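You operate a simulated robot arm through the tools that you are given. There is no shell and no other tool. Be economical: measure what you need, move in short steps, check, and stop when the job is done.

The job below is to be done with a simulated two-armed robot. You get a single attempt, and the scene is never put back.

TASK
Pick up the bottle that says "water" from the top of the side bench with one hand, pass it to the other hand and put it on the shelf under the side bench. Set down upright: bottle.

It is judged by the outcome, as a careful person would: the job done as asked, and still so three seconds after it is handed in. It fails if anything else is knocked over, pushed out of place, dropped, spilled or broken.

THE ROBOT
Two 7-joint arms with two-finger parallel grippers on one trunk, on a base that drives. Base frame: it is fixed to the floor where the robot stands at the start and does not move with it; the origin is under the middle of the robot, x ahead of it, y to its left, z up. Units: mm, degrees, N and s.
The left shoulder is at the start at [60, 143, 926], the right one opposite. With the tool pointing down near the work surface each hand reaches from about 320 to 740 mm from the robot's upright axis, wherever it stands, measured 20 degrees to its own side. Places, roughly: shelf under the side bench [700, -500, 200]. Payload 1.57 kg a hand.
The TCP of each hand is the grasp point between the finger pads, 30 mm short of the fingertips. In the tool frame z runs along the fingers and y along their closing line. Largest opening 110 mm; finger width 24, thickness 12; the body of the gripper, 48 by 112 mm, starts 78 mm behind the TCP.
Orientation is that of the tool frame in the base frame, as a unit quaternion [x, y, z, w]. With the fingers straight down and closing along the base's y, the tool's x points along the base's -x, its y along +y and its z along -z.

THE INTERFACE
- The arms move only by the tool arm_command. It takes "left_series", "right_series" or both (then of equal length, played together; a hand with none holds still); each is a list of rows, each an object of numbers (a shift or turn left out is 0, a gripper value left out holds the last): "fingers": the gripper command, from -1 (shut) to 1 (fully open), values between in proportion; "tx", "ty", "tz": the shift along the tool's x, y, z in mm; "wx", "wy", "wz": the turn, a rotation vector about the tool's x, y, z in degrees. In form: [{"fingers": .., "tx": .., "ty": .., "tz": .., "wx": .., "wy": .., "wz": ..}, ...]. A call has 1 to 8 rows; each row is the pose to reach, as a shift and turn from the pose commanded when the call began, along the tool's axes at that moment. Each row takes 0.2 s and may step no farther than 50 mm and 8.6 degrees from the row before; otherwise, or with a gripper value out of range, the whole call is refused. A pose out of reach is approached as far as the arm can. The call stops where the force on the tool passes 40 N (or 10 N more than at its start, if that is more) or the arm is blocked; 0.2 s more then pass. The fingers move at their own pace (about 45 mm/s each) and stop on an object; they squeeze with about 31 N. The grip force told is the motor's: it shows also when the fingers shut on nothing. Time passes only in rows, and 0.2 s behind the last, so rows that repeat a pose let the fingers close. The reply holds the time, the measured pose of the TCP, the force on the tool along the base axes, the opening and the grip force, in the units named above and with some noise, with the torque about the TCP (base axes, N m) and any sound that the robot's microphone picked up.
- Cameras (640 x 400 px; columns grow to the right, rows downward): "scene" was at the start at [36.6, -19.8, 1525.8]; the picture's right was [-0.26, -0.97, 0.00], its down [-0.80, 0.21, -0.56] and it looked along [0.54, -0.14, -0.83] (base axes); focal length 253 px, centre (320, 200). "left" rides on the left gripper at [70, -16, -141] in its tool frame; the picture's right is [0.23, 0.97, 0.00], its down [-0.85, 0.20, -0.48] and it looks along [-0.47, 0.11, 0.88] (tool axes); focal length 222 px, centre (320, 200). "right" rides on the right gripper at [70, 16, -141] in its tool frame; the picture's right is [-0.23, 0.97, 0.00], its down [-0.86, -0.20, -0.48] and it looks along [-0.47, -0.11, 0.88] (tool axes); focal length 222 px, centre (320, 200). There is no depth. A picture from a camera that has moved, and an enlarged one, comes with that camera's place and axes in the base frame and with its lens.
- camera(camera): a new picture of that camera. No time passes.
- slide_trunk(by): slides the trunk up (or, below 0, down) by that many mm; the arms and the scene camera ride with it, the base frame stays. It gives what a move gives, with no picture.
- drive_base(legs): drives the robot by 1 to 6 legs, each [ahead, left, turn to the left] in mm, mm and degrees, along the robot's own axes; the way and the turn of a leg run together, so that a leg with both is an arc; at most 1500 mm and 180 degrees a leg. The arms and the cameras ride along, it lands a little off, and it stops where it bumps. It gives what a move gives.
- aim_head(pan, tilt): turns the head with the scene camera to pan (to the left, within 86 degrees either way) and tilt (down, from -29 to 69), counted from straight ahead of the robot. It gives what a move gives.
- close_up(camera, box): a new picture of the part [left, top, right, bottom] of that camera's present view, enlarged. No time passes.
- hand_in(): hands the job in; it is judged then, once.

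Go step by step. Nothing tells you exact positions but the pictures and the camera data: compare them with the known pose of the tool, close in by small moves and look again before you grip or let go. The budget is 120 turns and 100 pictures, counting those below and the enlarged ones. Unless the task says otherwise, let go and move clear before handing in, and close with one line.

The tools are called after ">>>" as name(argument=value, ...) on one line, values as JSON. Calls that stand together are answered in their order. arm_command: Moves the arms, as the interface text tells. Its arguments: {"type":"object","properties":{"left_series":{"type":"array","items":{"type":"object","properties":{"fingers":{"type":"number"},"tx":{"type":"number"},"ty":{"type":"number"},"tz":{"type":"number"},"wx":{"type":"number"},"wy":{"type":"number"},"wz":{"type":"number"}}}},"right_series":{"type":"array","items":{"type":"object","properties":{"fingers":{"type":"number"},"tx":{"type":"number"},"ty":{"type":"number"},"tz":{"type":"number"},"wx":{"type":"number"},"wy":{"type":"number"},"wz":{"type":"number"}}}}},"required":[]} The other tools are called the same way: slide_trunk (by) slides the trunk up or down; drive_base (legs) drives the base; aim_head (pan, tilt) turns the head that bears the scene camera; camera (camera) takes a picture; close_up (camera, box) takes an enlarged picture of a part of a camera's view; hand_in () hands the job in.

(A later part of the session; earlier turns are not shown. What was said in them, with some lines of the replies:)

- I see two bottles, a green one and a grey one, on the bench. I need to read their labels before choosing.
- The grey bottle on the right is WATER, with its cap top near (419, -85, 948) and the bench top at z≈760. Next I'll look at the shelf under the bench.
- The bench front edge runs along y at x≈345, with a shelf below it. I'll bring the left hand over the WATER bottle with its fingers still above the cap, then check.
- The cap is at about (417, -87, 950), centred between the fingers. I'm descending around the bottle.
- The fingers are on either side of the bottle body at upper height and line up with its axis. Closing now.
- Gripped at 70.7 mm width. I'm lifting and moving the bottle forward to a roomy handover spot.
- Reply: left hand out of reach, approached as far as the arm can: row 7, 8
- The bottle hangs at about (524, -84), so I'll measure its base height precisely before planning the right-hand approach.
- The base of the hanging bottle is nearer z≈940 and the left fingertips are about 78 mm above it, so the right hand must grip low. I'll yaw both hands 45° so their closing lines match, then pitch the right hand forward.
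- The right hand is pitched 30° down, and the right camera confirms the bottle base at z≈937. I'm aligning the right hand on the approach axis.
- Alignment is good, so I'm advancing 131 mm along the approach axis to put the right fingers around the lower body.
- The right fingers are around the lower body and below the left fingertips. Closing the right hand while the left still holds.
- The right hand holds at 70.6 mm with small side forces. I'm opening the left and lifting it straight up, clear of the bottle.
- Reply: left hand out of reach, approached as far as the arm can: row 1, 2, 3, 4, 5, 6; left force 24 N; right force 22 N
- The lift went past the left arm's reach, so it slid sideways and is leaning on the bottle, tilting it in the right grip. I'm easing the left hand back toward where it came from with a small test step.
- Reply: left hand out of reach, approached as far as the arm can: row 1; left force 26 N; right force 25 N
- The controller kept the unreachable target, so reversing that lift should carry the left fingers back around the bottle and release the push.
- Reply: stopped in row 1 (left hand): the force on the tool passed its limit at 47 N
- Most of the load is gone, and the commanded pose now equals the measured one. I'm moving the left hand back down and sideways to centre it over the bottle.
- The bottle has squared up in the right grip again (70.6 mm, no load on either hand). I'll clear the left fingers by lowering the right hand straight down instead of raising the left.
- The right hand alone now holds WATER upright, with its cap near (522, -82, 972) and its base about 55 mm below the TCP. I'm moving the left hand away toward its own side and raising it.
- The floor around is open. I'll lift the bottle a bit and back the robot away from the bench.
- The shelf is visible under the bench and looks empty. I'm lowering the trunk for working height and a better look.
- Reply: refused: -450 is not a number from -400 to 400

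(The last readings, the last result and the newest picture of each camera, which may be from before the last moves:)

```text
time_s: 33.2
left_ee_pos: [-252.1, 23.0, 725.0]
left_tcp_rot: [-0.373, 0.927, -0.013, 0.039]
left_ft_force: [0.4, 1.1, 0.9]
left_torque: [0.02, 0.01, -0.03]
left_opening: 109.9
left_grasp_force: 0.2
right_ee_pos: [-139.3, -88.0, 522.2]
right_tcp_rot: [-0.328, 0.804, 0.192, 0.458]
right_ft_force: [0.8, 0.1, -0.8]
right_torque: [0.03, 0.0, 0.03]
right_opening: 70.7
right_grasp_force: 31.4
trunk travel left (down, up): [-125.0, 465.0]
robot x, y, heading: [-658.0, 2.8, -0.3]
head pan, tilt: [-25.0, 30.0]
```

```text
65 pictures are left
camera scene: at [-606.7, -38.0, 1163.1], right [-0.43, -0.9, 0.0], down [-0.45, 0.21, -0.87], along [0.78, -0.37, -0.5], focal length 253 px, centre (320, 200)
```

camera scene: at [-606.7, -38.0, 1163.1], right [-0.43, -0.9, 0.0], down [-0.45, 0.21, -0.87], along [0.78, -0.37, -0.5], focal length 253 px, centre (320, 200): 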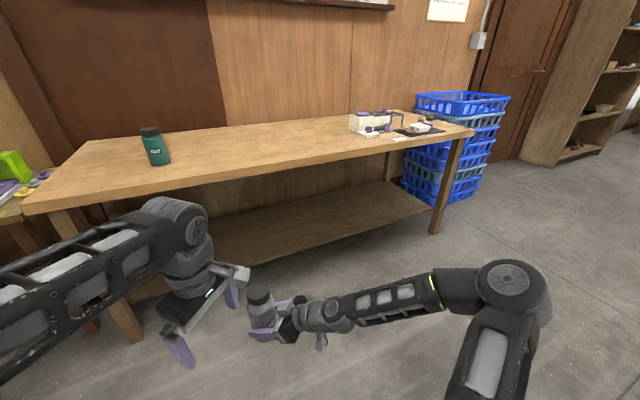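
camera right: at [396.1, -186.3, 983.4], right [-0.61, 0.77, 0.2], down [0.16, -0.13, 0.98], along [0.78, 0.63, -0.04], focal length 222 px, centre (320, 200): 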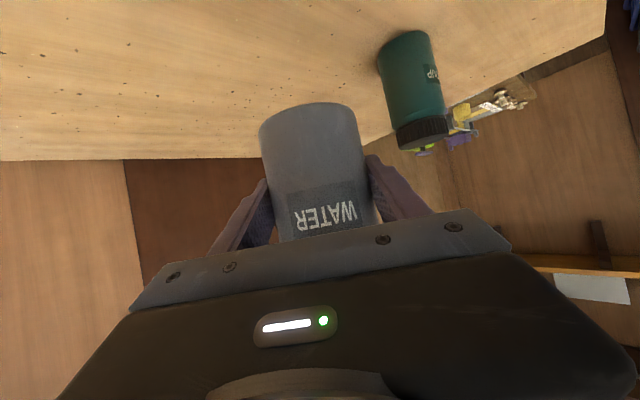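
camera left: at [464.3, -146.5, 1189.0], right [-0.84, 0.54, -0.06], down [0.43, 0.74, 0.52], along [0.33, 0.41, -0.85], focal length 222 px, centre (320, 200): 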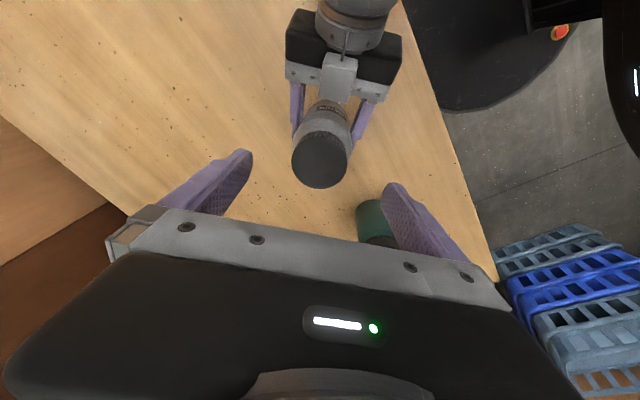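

The shelf is clear, its front edge roughly x≈450–490 at z≈200 and the bench top edge at x≈330. In free space, I'll turn the right hand to point straight ahead, keeping the bottle upright.

>>> arm_command(right_series=[{"wx": 6.5, "wz": 3.75, "tx": 1.8, "ty": -22, "tz": -3}, {"wx": 13, "wz": 7.5, "tx": 3.6, "ty": -45, "tz": -6}, {"wx": 19.5, "wz": 11.25, "tx": 5.4, "ty": -67, "tz": -9}, {"wx": 26, "wz": 15, "tx": 7.2, "ty": -90, "tz": -12}, {"wx": 32.5, "wz": 18.75, "tx": 9, "ty": -112, "tz": -15}, {"wx": 39, "wz": 22.5, "tx": 10.6, "ty": -134, "tz": -18}, {"wx": 39, "wz": 22.5, "tx": 10.6, "ty": -134, "tz": -18}])

>>> camera(camera="scene")

>>> camera(camera="right")

```text
time_s: 34.8
left_ee_pos: [-252.9, 21.9, 725.6]
left_tcp_rot: [-0.373, 0.927, -0.012, 0.039]
left_ft_force: [0.6, -0.5, 0.6]
left_torque: [-0.02, -0.02, 0.02]
left_opening: 110.4
left_grasp_force: 0.0
right_ee_pos: [-60.4, -198.5, 521.0]
right_tcp_rot: [0.004, 0.869, -0.003, 0.495]
right_ft_force: [0.5, 0.1, -0.4]
right_torque: [0.03, 0.01, 0.01]
right_opening: 70.6
right_grasp_force: 30.9
trunk travel left (down, up): [-125.0, 465.0]
robot x, y, heading: [-657.6, -1.0, -0.2]
head pan, tilt: [-25.0, 30.0]
```

```text
64 pictures are left
camera scene: at [-606.6, -38.1, 1163.0], right [-0.43, -0.9, 0.0], down [-0.45, 0.21, -0.87], along [0.78, -0.37, -0.5], focal length 253 px, centre (320, 200)
```

scene: 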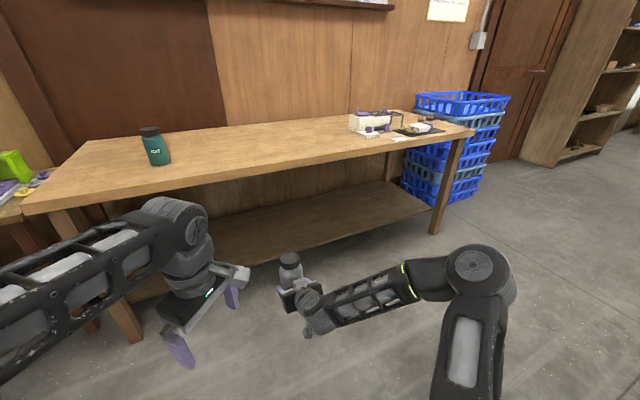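

```text
63 pictures are left
camera right: at [-217.5, -181.0, 532.3], right [0.12, 0.97, 0.2], down [0.02, -0.2, 0.98], along [0.99, -0.12, -0.05], focal length 222 px, centre (320, 200)
```

right: 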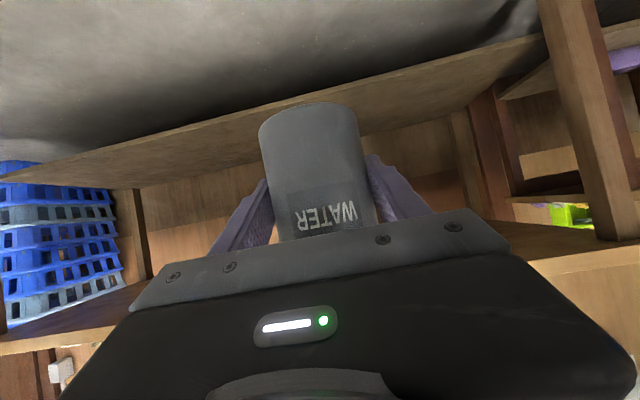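

The wrist camera shows the shelf empty with a front edge near x≈450. The left hand would hit the bench top if I drive in, so I'll move it out to the left and back first.

>>> arm_command(left_series=[{"tx": -13, "ty": 44}, {"tx": -26, "ty": 88}, {"tx": -39, "ty": 132}, {"tx": -52, "ty": 176}, {"tx": -65, "ty": 220}, {"tx": -78, "ty": 264}, {"tx": -91, "ty": 308}, {"tx": -104, "ty": 350}])

>>> aim_head(pan=5, tilt=45)

>>> camera(camera="scene")

```text
time_s: 36.6
left_ee_pos: [-417.9, 346.6, 710.9]
left_tcp_rot: [-0.373, 0.927, -0.012, 0.039]
left_ft_force: [0.2, -0.3, 0.7]
left_torque: [-0.04, 0.03, 0.03]
left_opening: 110.1
left_grasp_force: 0.1
right_ee_pos: [-60.9, -198.0, 520.3]
right_tcp_rot: [0.003, 0.868, -0.001, 0.496]
right_ft_force: [0.1, -0.1, -2.0]
right_torque: [-0.02, 0.01, 0.0]
right_opening: 70.7
right_grasp_force: 31.2
trunk travel left (down, up): [-125.0, 465.0]
robot x, y, heading: [-656.6, 1.7, -0.1]
head pan, tilt: [-25.0, 30.0]
```

```text
time_s: 37.6
left_ee_pos: [-417.1, 347.2, 712.4]
left_tcp_rot: [-0.373, 0.927, -0.013, 0.039]
left_ft_force: [-0.7, -0.2, 0.8]
left_torque: [-0.02, 0.01, 0.0]
left_opening: 110.0
left_grasp_force: 0.0
right_ee_pos: [-60.7, -198.3, 522.1]
right_tcp_rot: [0.002, 0.868, -0.001, 0.496]
right_ft_force: [0.2, -1.4, -1.2]
right_torque: [0.01, 0.03, 0.0]
right_opening: 70.7
right_grasp_force: 31.0
trunk travel left (down, up): [-125.0, 465.0]
robot x, y, heading: [-653.9, 2.1, -0.3]
head pan, tilt: [5.0, 45.0]
```

```text
62 pictures are left
camera scene: at [-607.3, 7.2, 1140.5], right [0.08, -1.0, 0.0], down [-0.7, -0.06, -0.71], along [0.71, 0.06, -0.71], focal length 253 px, centre (320, 200)
```

scene: 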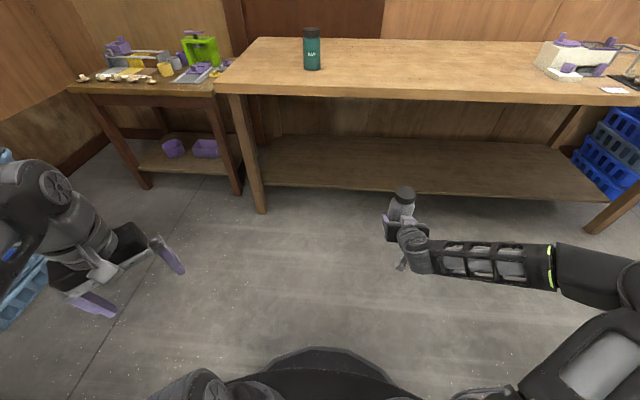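

The view confirms an empty shelf whose front edge is around x≈460–480. I'll shift 300 mm to the right, drop the trunk fully, and bring the bottle lower and further ahead.

>>> drive_base(legs=[[0, -300, 0]])

>>> slide_trunk(by=-125)

>>> arm_command(right_series=[{"tz": 20, "tx": 0}, {"tz": 40}, {"tz": 65, "tx": 5}, {"tz": 86, "tx": 15}, {"tz": 86, "tx": 40}, {"tz": 86, "tx": 40}])

>>> camera(camera="scene")

>>> camera(camera="right")

```text
time_s: 39.6
left_ee_pos: [-418.3, 45.2, 711.6]
left_tcp_rot: [-0.372, 0.927, -0.012, 0.039]
left_ft_force: [0.1, 0.2, -0.2]
left_torque: [-0.02, 0.02, 0.0]
left_opening: 109.9
left_grasp_force: 0.0
right_ee_pos: [-62.9, -500.9, 520.9]
right_tcp_rot: [0.003, 0.869, -0.002, 0.496]
right_ft_force: [1.0, 1.0, -1.3]
right_torque: [-0.05, 0.0, 0.0]
right_opening: 70.6
right_grasp_force: 30.9
trunk travel left (down, up): [-125.0, 465.0]
robot x, y, heading: [-658.1, -299.9, -0.3]
head pan, tilt: [5.0, 45.0]
```

```text
time_s: 41.1
left_ee_pos: [-418.4, 45.7, 586.9]
left_tcp_rot: [-0.372, 0.928, -0.013, 0.039]
left_ft_force: [0.2, 0.3, 0.1]
left_torque: [0.04, 0.02, -0.01]
left_opening: 110.3
left_grasp_force: 0.1
right_ee_pos: [-63.5, -500.8, 396.8]
right_tcp_rot: [0.004, 0.869, -0.003, 0.495]
right_ft_force: [0.7, 0.3, -1.1]
right_torque: [0.0, 0.01, -0.01]
right_opening: 70.7
right_grasp_force: 30.8
trunk travel left (down, up): [0.0, 590.0]
robot x, y, heading: [-662.4, -297.1, -0.4]
head pan, tilt: [5.0, 45.0]
```

```text
time_s: 42.5
left_ee_pos: [-417.8, 45.7, 587.2]
left_tcp_rot: [-0.372, 0.927, -0.012, 0.039]
left_ft_force: [-0.2, -0.5, 0.6]
left_torque: [0.02, -0.03, -0.01]
left_opening: 110.0
left_grasp_force: 0.1
right_ee_pos: [-10.8, -501.3, 316.1]
right_tcp_rot: [0.003, 0.869, -0.002, 0.495]
right_ft_force: [-0.8, 0.0, -1.5]
right_torque: [-0.03, 0.04, 0.0]
right_opening: 70.5
right_grasp_force: 31.4
trunk travel left (down, up): [0.0, 590.0]
robot x, y, heading: [-655.6, -297.1, -0.6]
head pan, tilt: [5.0, 45.0]
```

```text
61 pictures are left
camera scene: at [-609.7, -293.6, 1015.4], right [0.08, -1.0, 0.0], down [-0.7, -0.06, -0.71], along [0.7, 0.06, -0.71], focal length 253 px, centre (320, 200)
```

scene: 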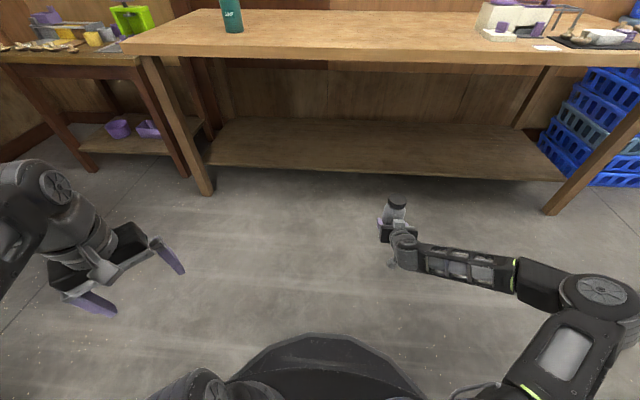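

```text
60 pictures are left
camera right: at [-167.0, -483.2, 328.1], right [0.12, 0.97, 0.2], down [0.02, -0.2, 0.98], along [0.99, -0.12, -0.05], focal length 222 px, centre (320, 200)
```

right: 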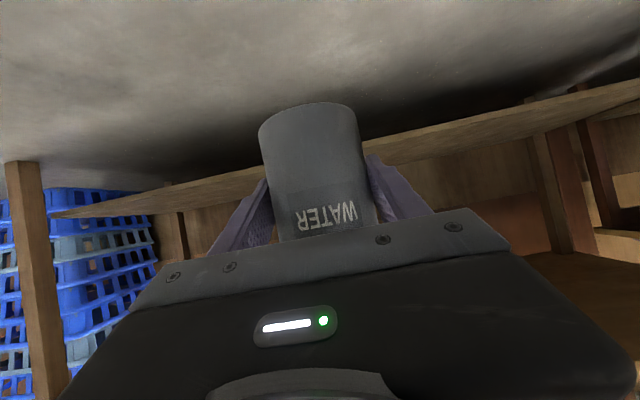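

I need a more accurate shelf edge height and position, so I'm taking close-ups from both cameras.

>>> close_up(camera="right", box=[360, 80, 560, 205])

>>> close_up(camera="scene", box=[340, 100, 500, 200])

```text
3.20 times, centred on (460, 142) of right
camera zoom: at [-167.0, -483.2, 328.1], right [0.12, 0.97, 0.2], down [0.02, -0.2, 0.98], along [0.99, -0.12, -0.05], focal length 711 px, centre (-128, 384)
```

zoom: 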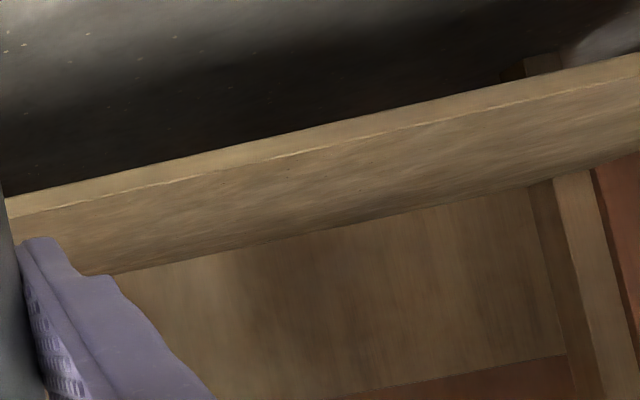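

```text
4.00 times, centred on (420, 150) of scene
camera zoom: at [-609.7, -293.6, 1015.4], right [0.08, -1.0, 0.0], down [-0.7, -0.06, -0.71], along [0.7, 0.06, -0.71], focal length 1011 px, centre (-80, 400)
```

zoom: 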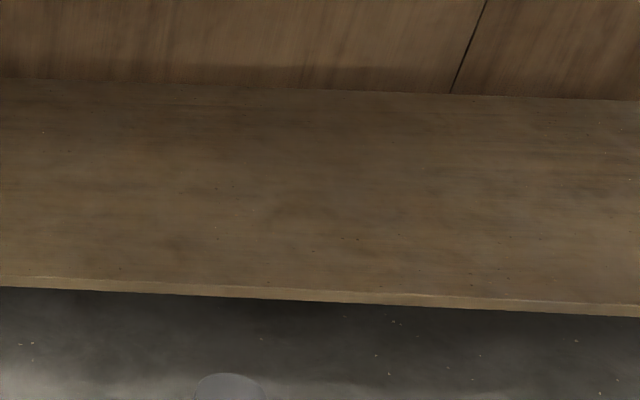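

The shelf surface is at z≈183–190 and spans x≈446 to 990. The bottle base is at z≈261, which clears it, so I'm driving forward, first part way.

>>> drive_base(legs=[[400, 0, 0]])

>>> camera(camera="scene")

>>> camera(camera="right")

```text
time_s: 45.0
left_ee_pos: [-18.6, 41.9, 586.9]
left_tcp_rot: [-0.372, 0.927, -0.013, 0.039]
left_ft_force: [0.2, 0.9, 0.4]
left_torque: [0.02, 0.01, 0.02]
left_opening: 109.8
left_grasp_force: 0.0
right_ee_pos: [390.6, -505.6, 317.5]
right_tcp_rot: [0.004, 0.869, -0.002, 0.495]
right_ft_force: [-0.1, -0.3, -1.2]
right_torque: [0.0, 0.01, 0.04]
right_opening: 70.9
right_grasp_force: 30.4
trunk travel left (down, up): [0.0, 590.0]
robot x, y, heading: [-256.1, -301.6, -0.8]
head pan, tilt: [5.0, 45.0]
```

```text
57 pictures are left
camera scene: at [-209.3, -297.4, 1015.4], right [0.08, -1.0, 0.0], down [-0.71, -0.05, -0.71], along [0.7, 0.05, -0.71], focal length 253 px, centre (320, 200)
```

scene: 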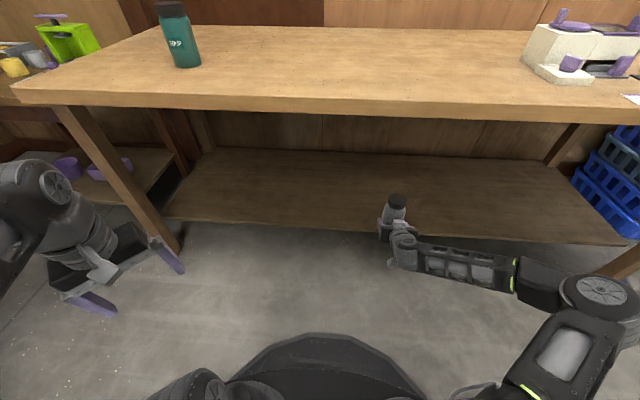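

```text
56 pictures are left
camera right: at [233.1, -487.3, 328.3], right [0.12, 0.97, 0.2], down [0.02, -0.2, 0.98], along [0.99, -0.12, -0.05], focal length 222 px, centre (320, 200)
```

right: 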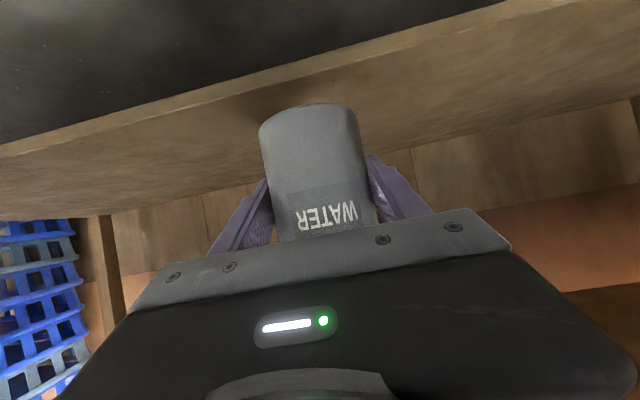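

All clear, and the bottle is still above the shelf's level. Driving the last 200 mm.

>>> drive_base(legs=[[200, 0, 0]])

>>> camera(camera="scene")

>>> camera(camera="right")

```text
time_s: 46.6
left_ee_pos: [182.0, 38.9, 587.2]
left_tcp_rot: [-0.371, 0.928, -0.012, 0.038]
left_ft_force: [1.3, 0.6, -0.1]
left_torque: [-0.01, 0.03, 0.01]
left_opening: 110.0
left_grasp_force: 0.0
right_ee_pos: [590.0, -508.0, 317.1]
right_tcp_rot: [0.004, 0.868, -0.002, 0.496]
right_ft_force: [-0.1, -0.3, -1.1]
right_torque: [-0.03, 0.01, -0.02]
right_opening: 70.8
right_grasp_force: 30.6
trunk travel left (down, up): [0.0, 590.0]
robot x, y, heading: [-60.3, -306.3, -0.8]
head pan, tilt: [5.0, 45.0]
```

```text
55 pictures are left
camera scene: at [-9.7, -299.5, 1015.4], right [0.08, -1.0, 0.0], down [-0.71, -0.05, -0.71], along [0.7, 0.05, -0.71], focal length 253 px, centre (320, 200)
```

scene: 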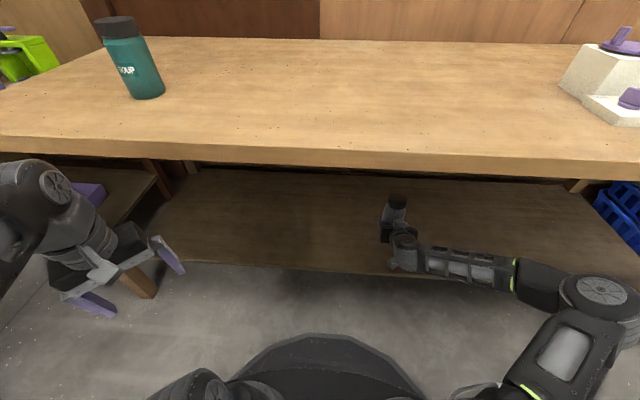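

```text
54 pictures are left
camera right: at [432.5, -489.9, 328.3], right [0.13, 0.97, 0.2], down [0.02, -0.2, 0.98], along [0.99, -0.12, -0.05], focal length 222 px, centre (320, 200)
```

right: 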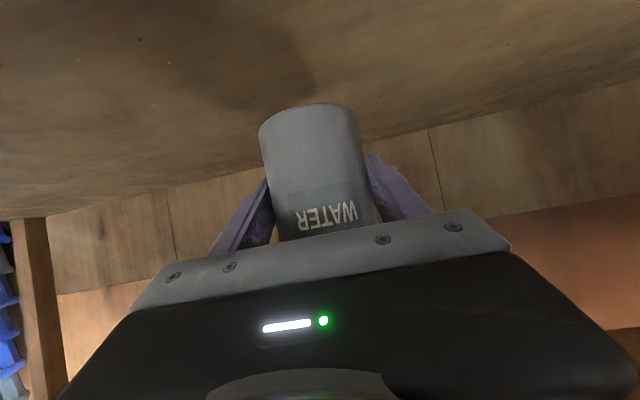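

The bottle is over the shelf, about 140 mm behind its front edge. I'm lowering it 55 mm, then continuing slowly until contact.

>>> arm_command(right_series=[{"tx": 13, "tz": 7.5}, {"tx": 26, "tz": 15}, {"tx": 39, "tz": 22.5}, {"tx": 47.6, "tz": 27.5}, {"tx": 47.6, "tz": 27.5}])

>>> camera(camera="right")

>>> close_up(camera="scene", box=[340, 170, 500, 290])

```text
time_s: 47.9
left_ee_pos: [181.8, 39.5, 587.0]
left_tcp_rot: [-0.371, 0.928, -0.013, 0.039]
left_ft_force: [0.2, -0.6, -0.6]
left_torque: [-0.01, -0.01, -0.01]
left_opening: 110.0
left_grasp_force: 0.0
right_ee_pos: [588.7, -507.9, 258.3]
right_tcp_rot: [0.005, 0.869, -0.003, 0.495]
right_ft_force: [-0.4, 0.3, -1.9]
right_torque: [0.01, 0.0, 0.0]
right_opening: 70.6
right_grasp_force: 30.9
trunk travel left (down, up): [0.0, 590.0]
robot x, y, heading: [-61.6, -302.4, -0.5]
head pan, tilt: [5.0, 45.0]
```

```text
53 pictures are left
camera right: at [432.0, -489.4, 272.0], right [0.13, 0.97, 0.2], down [0.02, -0.2, 0.98], along [0.99, -0.12, -0.05], focal length 222 px, centre (320, 200)
```

right: 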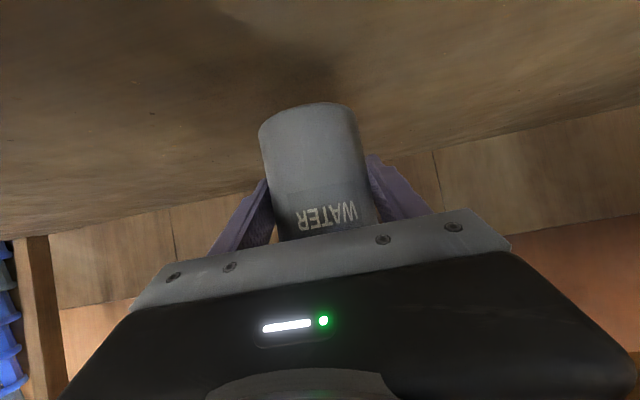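

```text
3.33 times, centred on (420, 230) of scene
camera zoom: at [-9.7, -299.5, 1015.4], right [0.08, -1.0, 0.0], down [-0.71, -0.05, -0.71], along [0.7, 0.05, -0.71], focal length 842 px, centre (-13, 100)
```

zoom: 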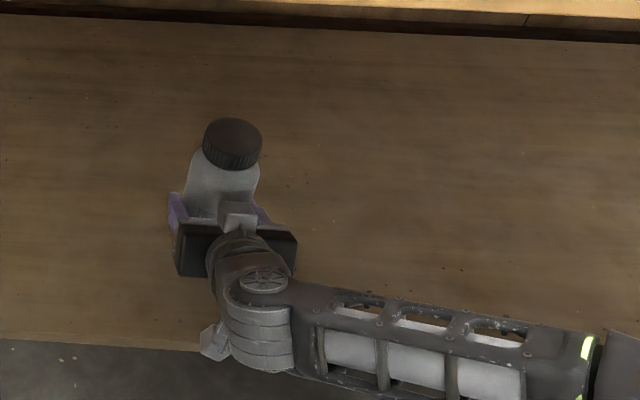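

The base should be about 15–20 mm above the shelf. Continuing in 3 mm steps and watching the force.

>>> arm_command(right_series=[{"tx": 2.6, "tz": 1.5}, {"tx": 5.2, "tz": 3}, {"tx": 7.8, "tz": 4.5}, {"tx": 10.4, "tz": 6}])

>>> arm_command(right_series=[{"tx": 1.7, "tz": 1}, {"tx": 3.4, "tz": 2}])

```text
time_s: 48.9
left_ee_pos: [180.1, 39.9, 586.8]
left_tcp_rot: [-0.371, 0.928, -0.013, 0.039]
left_ft_force: [-0.3, 0.1, -0.1]
left_torque: [0.01, -0.03, 0.01]
left_opening: 110.0
left_grasp_force: 0.1
right_ee_pos: [588.8, -507.1, 248.1]
right_tcp_rot: [0.005, 0.869, -0.003, 0.495]
right_ft_force: [-0.8, -0.4, -2.0]
right_torque: [-0.02, 0.03, -0.02]
right_opening: 70.7
right_grasp_force: 31.3
trunk travel left (down, up): [0.0, 590.0]
robot x, y, heading: [-56.7, -304.7, -0.6]
head pan, tilt: [5.0, 45.0]
```

```text
time_s: 49.5
left_ee_pos: [182.2, 39.6, 586.9]
left_tcp_rot: [-0.372, 0.928, -0.013, 0.039]
left_ft_force: [-0.2, -0.9, 0.3]
left_torque: [0.0, -0.01, 0.02]
left_opening: 110.1
left_grasp_force: 0.1
right_ee_pos: [589.7, -507.3, 244.9]
right_tcp_rot: [0.005, 0.869, -0.003, 0.496]
right_ft_force: [-0.6, -0.1, -0.9]
right_torque: [0.01, -0.01, 0.02]
right_opening: 71.0
right_grasp_force: 31.5
trunk travel left (down, up): [0.0, 590.0]
robot x, y, heading: [-59.5, -305.2, -0.8]
head pan, tilt: [5.0, 45.0]
```

>>> camera(camera="right")

>>> arm_command(right_series=[{"tx": 1.7, "tz": 1}, {"tx": 3.4, "tz": 2}])

>>> arm_command(right_series=[{"tx": 1.7, "tz": 1}, {"tx": 3.4, "tz": 2}])

```text
51 pictures are left
camera right: at [431.8, -489.2, 256.9], right [0.13, 0.97, 0.2], down [0.02, -0.2, 0.98], along [0.99, -0.12, -0.05], focal length 222 px, centre (320, 200)
```

right: 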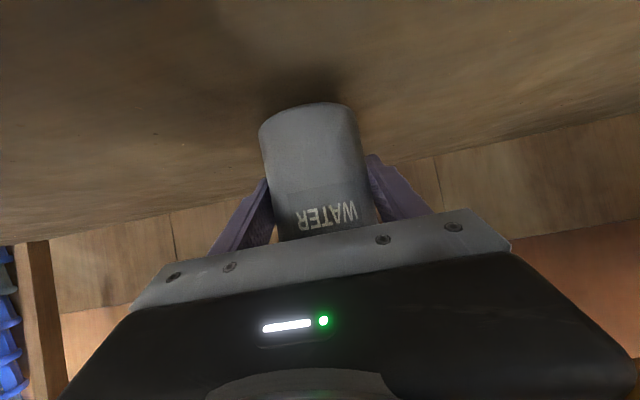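

```text
time_s: 50.0
left_ee_pos: [181.0, 39.7, 587.0]
left_tcp_rot: [-0.371, 0.928, -0.012, 0.039]
left_ft_force: [0.1, -0.4, -0.1]
left_torque: [-0.01, -0.03, 0.02]
left_opening: 109.8
left_grasp_force: 0.1
right_ee_pos: [589.3, -508.2, 241.4]
right_tcp_rot: [0.003, 0.868, -0.001, 0.496]
right_ft_force: [0.3, -0.1, -1.0]
right_torque: [0.0, 0.05, 0.01]
right_opening: 70.6
right_grasp_force: 30.7
trunk travel left (down, up): [0.0, 590.0]
robot x, y, heading: [-53.7, -300.6, -0.6]
head pan, tilt: [5.0, 45.0]
```

```text
time_s: 50.6
left_ee_pos: [181.1, 39.9, 587.6]
left_tcp_rot: [-0.371, 0.928, -0.012, 0.039]
left_ft_force: [0.2, -0.8, -0.4]
left_torque: [0.0, 0.05, 0.01]
left_opening: 110.1
left_grasp_force: 0.0
right_ee_pos: [588.8, -509.2, 237.9]
right_tcp_rot: [0.004, 0.869, -0.002, 0.496]
right_ft_force: [0.3, -0.6, -0.7]
right_torque: [0.0, 0.0, -0.01]
right_opening: 70.7
right_grasp_force: 30.9
trunk travel left (down, up): [0.0, 590.0]
robot x, y, heading: [-58.3, -305.8, -0.6]
head pan, tilt: [5.0, 45.0]
```

No contact yet at TCP z≈238, so I'm continuing down in small steps.

>>> arm_command(right_series=[{"tx": 1.7, "tz": 1}, {"tx": 3.4, "tz": 2}])

>>> arm_command(right_series=[{"tx": 1.7, "tz": 1}, {"tx": 2.6, "tz": 1.5}])

>>> camera(camera="right")

```text
time_s: 51.2
left_ee_pos: [181.4, 39.7, 588.0]
left_tcp_rot: [-0.37, 0.928, -0.013, 0.039]
left_ft_force: [-0.2, 0.2, -0.1]
left_torque: [0.02, -0.01, -0.01]
left_opening: 109.7
left_grasp_force: 0.0
right_ee_pos: [588.9, -508.5, 235.4]
right_tcp_rot: [0.004, 0.869, -0.002, 0.495]
right_ft_force: [-1.2, 0.8, 1.0]
right_torque: [0.02, -0.02, 0.0]
right_opening: 70.6
right_grasp_force: 30.9
trunk travel left (down, up): [0.0, 590.0]
robot x, y, heading: [-57.6, -308.3, -0.8]
head pan, tilt: [5.0, 45.0]
```

```text
time_s: 51.9
left_ee_pos: [180.8, 40.2, 587.1]
left_tcp_rot: [-0.371, 0.928, -0.013, 0.038]
left_ft_force: [-0.6, 0.1, 0.3]
left_torque: [0.02, 0.0, -0.01]
left_opening: 110.1
left_grasp_force: 0.1
right_ee_pos: [589.2, -508.5, 235.0]
right_tcp_rot: [0.004, 0.867, -0.003, 0.498]
right_ft_force: [-2.2, 0.6, 14.3]
right_torque: [0.08, -0.4, 0.03]
right_opening: 70.7
right_grasp_force: 31.7
trunk travel left (down, up): [0.0, 590.0]
robot x, y, heading: [-60.7, -302.6, -0.4]
head pan, tilt: [5.0, 45.0]
```

```text
50 pictures are left
camera right: at [432.3, -490.0, 244.8], right [0.12, 0.97, 0.2], down [0.02, -0.2, 0.98], along [0.99, -0.12, -0.04], focal length 222 px, centre (320, 200)
```

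right: 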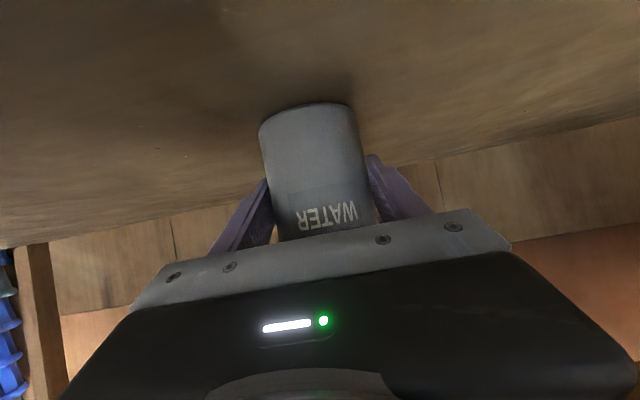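

Contact is made with 14 N up, and the torque puts the contact at the bottle's front rim, so it leans forward about 3°. I'll pitch the hand back slightly to level it before release.

>>> arm_command(right_series=[{"tx": -1, "tz": -0.5, "wy": -1.5}, {"tx": -1, "tz": -0.5, "wy": -3}, {"tx": -1, "tz": -0.5, "wy": -3}])

>>> close_up(camera="scene", box=[340, 170, 500, 290])

```text
time_s: 52.6
left_ee_pos: [181.2, 40.1, 587.6]
left_tcp_rot: [-0.371, 0.928, -0.013, 0.039]
left_ft_force: [0.5, 0.4, -0.1]
left_torque: [0.01, 0.01, 0.01]
left_opening: 110.1
left_grasp_force: 0.1
right_ee_pos: [589.1, -508.7, 233.5]
right_tcp_rot: [0.005, 0.855, -0.004, 0.519]
right_ft_force: [-5.9, -0.9, 14.8]
right_torque: [0.08, 0.74, 0.05]
right_opening: 70.8
right_grasp_force: 31.1
trunk travel left (down, up): [0.0, 590.0]
robot x, y, heading: [-57.1, -303.6, -0.7]
head pan, tilt: [5.0, 45.0]
```

```text
3.33 times, centred on (420, 230) of scene
camera zoom: at [-10.8, -299.2, 1015.5], right [0.08, -1.0, 0.0], down [-0.7, -0.05, -0.71], along [0.71, 0.05, -0.71], focal length 842 px, centre (-13, 100)
```

zoom: 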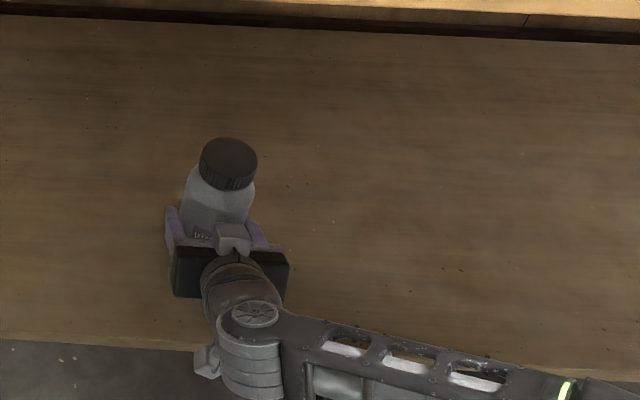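

The load has swung to the rear rim, so level lies about midway. Backing off 1.5°.

>>> arm_command(right_series=[{"tx": -0.5, "tz": -0.5, "wy": 1}, {"tx": -0.5, "tz": -0.5, "wy": 1.5}, {"tx": -0.5, "tz": -0.5, "wy": 1.5}])

```text
time_s: 53.5
left_ee_pos: [181.0, 39.1, 586.7]
left_tcp_rot: [-0.371, 0.928, -0.012, 0.039]
left_ft_force: [-0.5, -0.2, 0.4]
left_torque: [-0.03, 0.05, -0.01]
left_opening: 110.1
left_grasp_force: 0.1
right_ee_pos: [588.1, -508.8, 232.4]
right_tcp_rot: [0.004, 0.862, -0.003, 0.506]
right_ft_force: [4.4, -0.8, 7.5]
right_torque: [0.02, -0.48, -0.05]
right_opening: 70.6
right_grasp_force: 31.0
trunk travel left (down, up): [0.0, 590.0]
robot x, y, heading: [-57.5, -302.8, -0.5]
head pan, tilt: [5.0, 45.0]
```

Low force and essentially flat on the shelf. I'm opening the fingers gently, holding the hand still.

>>> arm_command(right_series=[{"fingers": -0.1}, {"fingers": 0.2}, {"fingers": 0.5}, {"fingers": 1}, {"fingers": 1}, {"fingers": 1}, {"fingers": 1}])

>>> camera(camera="right")

>>> close_up(camera="scene", box=[340, 170, 500, 290])

```text
time_s: 55.0
left_ee_pos: [181.1, 40.0, 588.0]
left_tcp_rot: [-0.371, 0.928, -0.013, 0.039]
left_ft_force: [0.9, -1.0, -1.5]
left_torque: [-0.02, 0.01, 0.01]
left_opening: 110.0
left_grasp_force: 0.0
right_ee_pos: [588.2, -508.2, 233.2]
right_tcp_rot: [0.004, 0.862, -0.002, 0.507]
right_ft_force: [0.2, 0.6, 0.3]
right_torque: [-0.04, 0.02, 0.02]
right_opening: 109.9
right_grasp_force: 0.1
trunk travel left (down, up): [0.0, 590.0]
robot x, y, heading: [-57.9, -303.2, -0.8]
head pan, tilt: [5.0, 45.0]
```

```text
48 pictures are left
camera right: at [431.5, -489.8, 240.4], right [0.12, 0.97, 0.2], down [0.0, -0.2, 0.98], along [0.99, -0.12, -0.02], focal length 222 px, centre (320, 200)
```

right: 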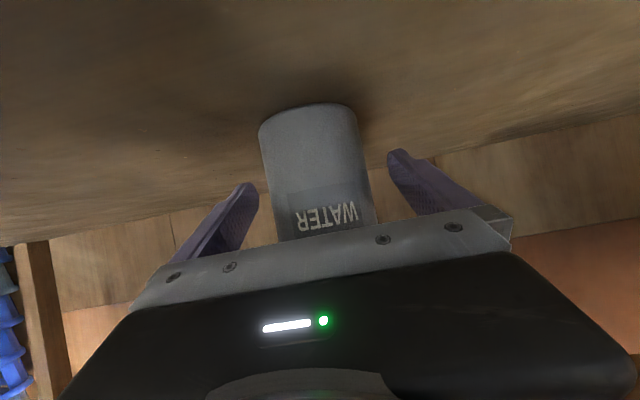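

```text
3.33 times, centred on (420, 230) of scene
camera zoom: at [-9.8, -299.5, 1015.4], right [0.08, -1.0, 0.0], down [-0.71, -0.05, -0.71], along [0.7, 0.05, -0.71], focal length 842 px, centre (-13, 100)
```

zoom: 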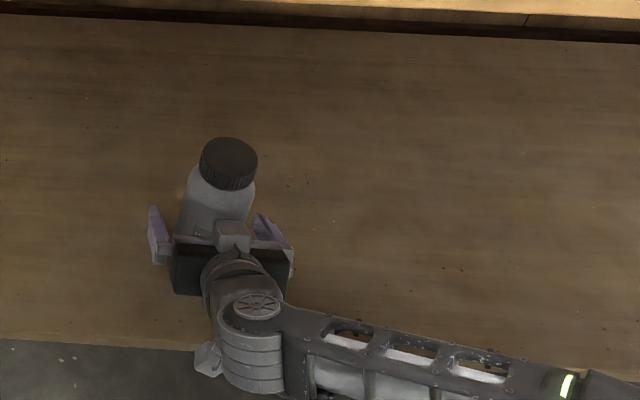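

The bottle stands on its own. I'm retracting the hand along its axis, then driving back.

>>> arm_command(right_series=[{"tz": -20}, {"tz": -40}, {"tz": -65}, {"tz": -90}, {"tz": -110}, {"tz": -110}])

>>> camera(camera="right")

>>> drive_base(legs=[[-450, 0, 0]])

>>> camera(camera="right")

>>> camera(camera="scene")

```text
time_s: 56.5
left_ee_pos: [181.2, 38.5, 587.7]
left_tcp_rot: [-0.371, 0.928, -0.013, 0.039]
left_ft_force: [0.4, 0.1, -0.4]
left_torque: [0.01, 0.02, 0.01]
left_opening: 110.2
left_grasp_force: 0.0
right_ee_pos: [490.9, -507.7, 286.0]
right_tcp_rot: [0.005, 0.862, -0.003, 0.507]
right_ft_force: [-1.4, -0.7, 0.3]
right_torque: [-0.05, -0.01, -0.02]
right_opening: 109.9
right_grasp_force: 0.1
trunk travel left (down, up): [0.0, 590.0]
robot x, y, heading: [-56.1, -304.9, -0.6]
head pan, tilt: [5.0, 45.0]
```

```text
46 pictures are left
camera right: at [333.8, -489.7, 294.0], right [0.12, 0.97, 0.2], down [0.0, -0.2, 0.98], along [0.99, -0.12, -0.02], focal length 222 px, centre (320, 200)
```

right: 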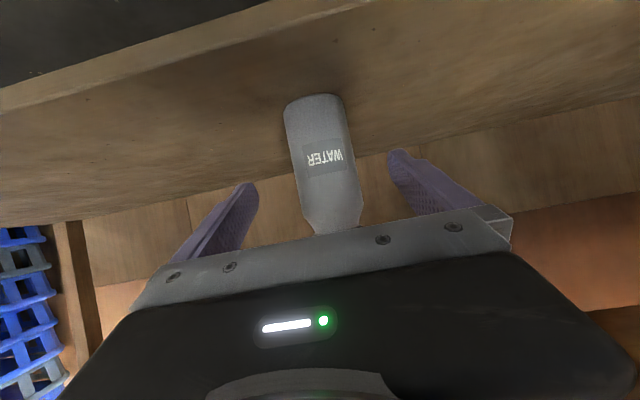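

```text
time_s: 59.1
left_ee_pos: [-260.6, 44.5, 588.2]
left_tcp_rot: [-0.372, 0.927, -0.013, 0.039]
left_ft_force: [-0.2, 0.2, 0.1]
left_torque: [-0.01, 0.01, 0.04]
left_opening: 110.2
left_grasp_force: 0.1
right_ee_pos: [50.4, -502.9, 286.1]
right_tcp_rot: [0.003, 0.862, -0.001, 0.507]
right_ft_force: [0.3, 0.1, -0.6]
right_torque: [0.01, 0.0, 0.0]
right_opening: 109.9
right_grasp_force: 0.0
trunk travel left (down, up): [0.0, 590.0]
robot x, y, heading: [-499.4, -302.9, -0.8]
head pan, tilt: [5.0, 45.0]
```

```text
45 pictures are left
camera right: at [-107.9, -484.8, 293.8], right [0.12, 0.97, 0.2], down [0.0, -0.2, 0.98], along [0.99, -0.12, -0.02], focal length 222 px, centre (320, 200)
```

right: 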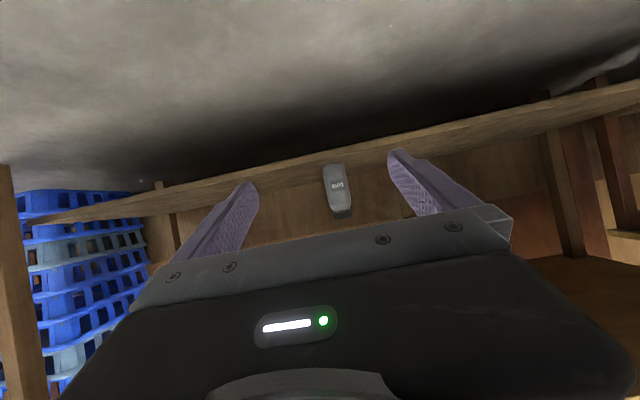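

```text
44 pictures are left
camera scene: at [-451.8, -294.8, 1015.4], right [0.08, -1.0, 0.0], down [-0.7, -0.05, -0.71], along [0.7, 0.05, -0.71], focal length 253 px, centre (320, 200)
```

scene: 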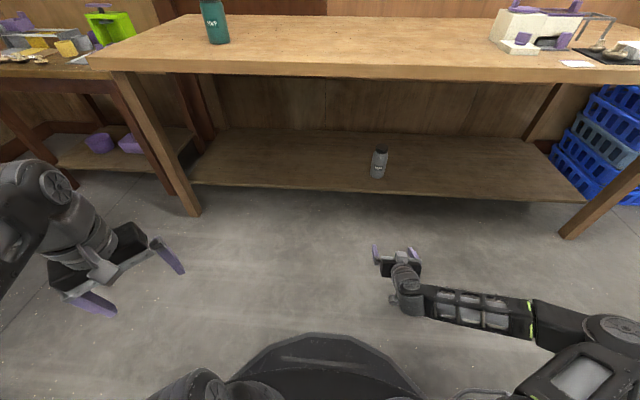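

The WATER bottle stands upright on the shelf, both hands are clear, and nothing else has been disturbed. Handing in.

>>> hand_in()

```text
The job is handed in.
```

The "water" bottle was picked up with the left hand, passed to the right, and now stands upright on the shelf under the side bench; it tilted briefly in the right hand during the pass and nothing else was disturbed.
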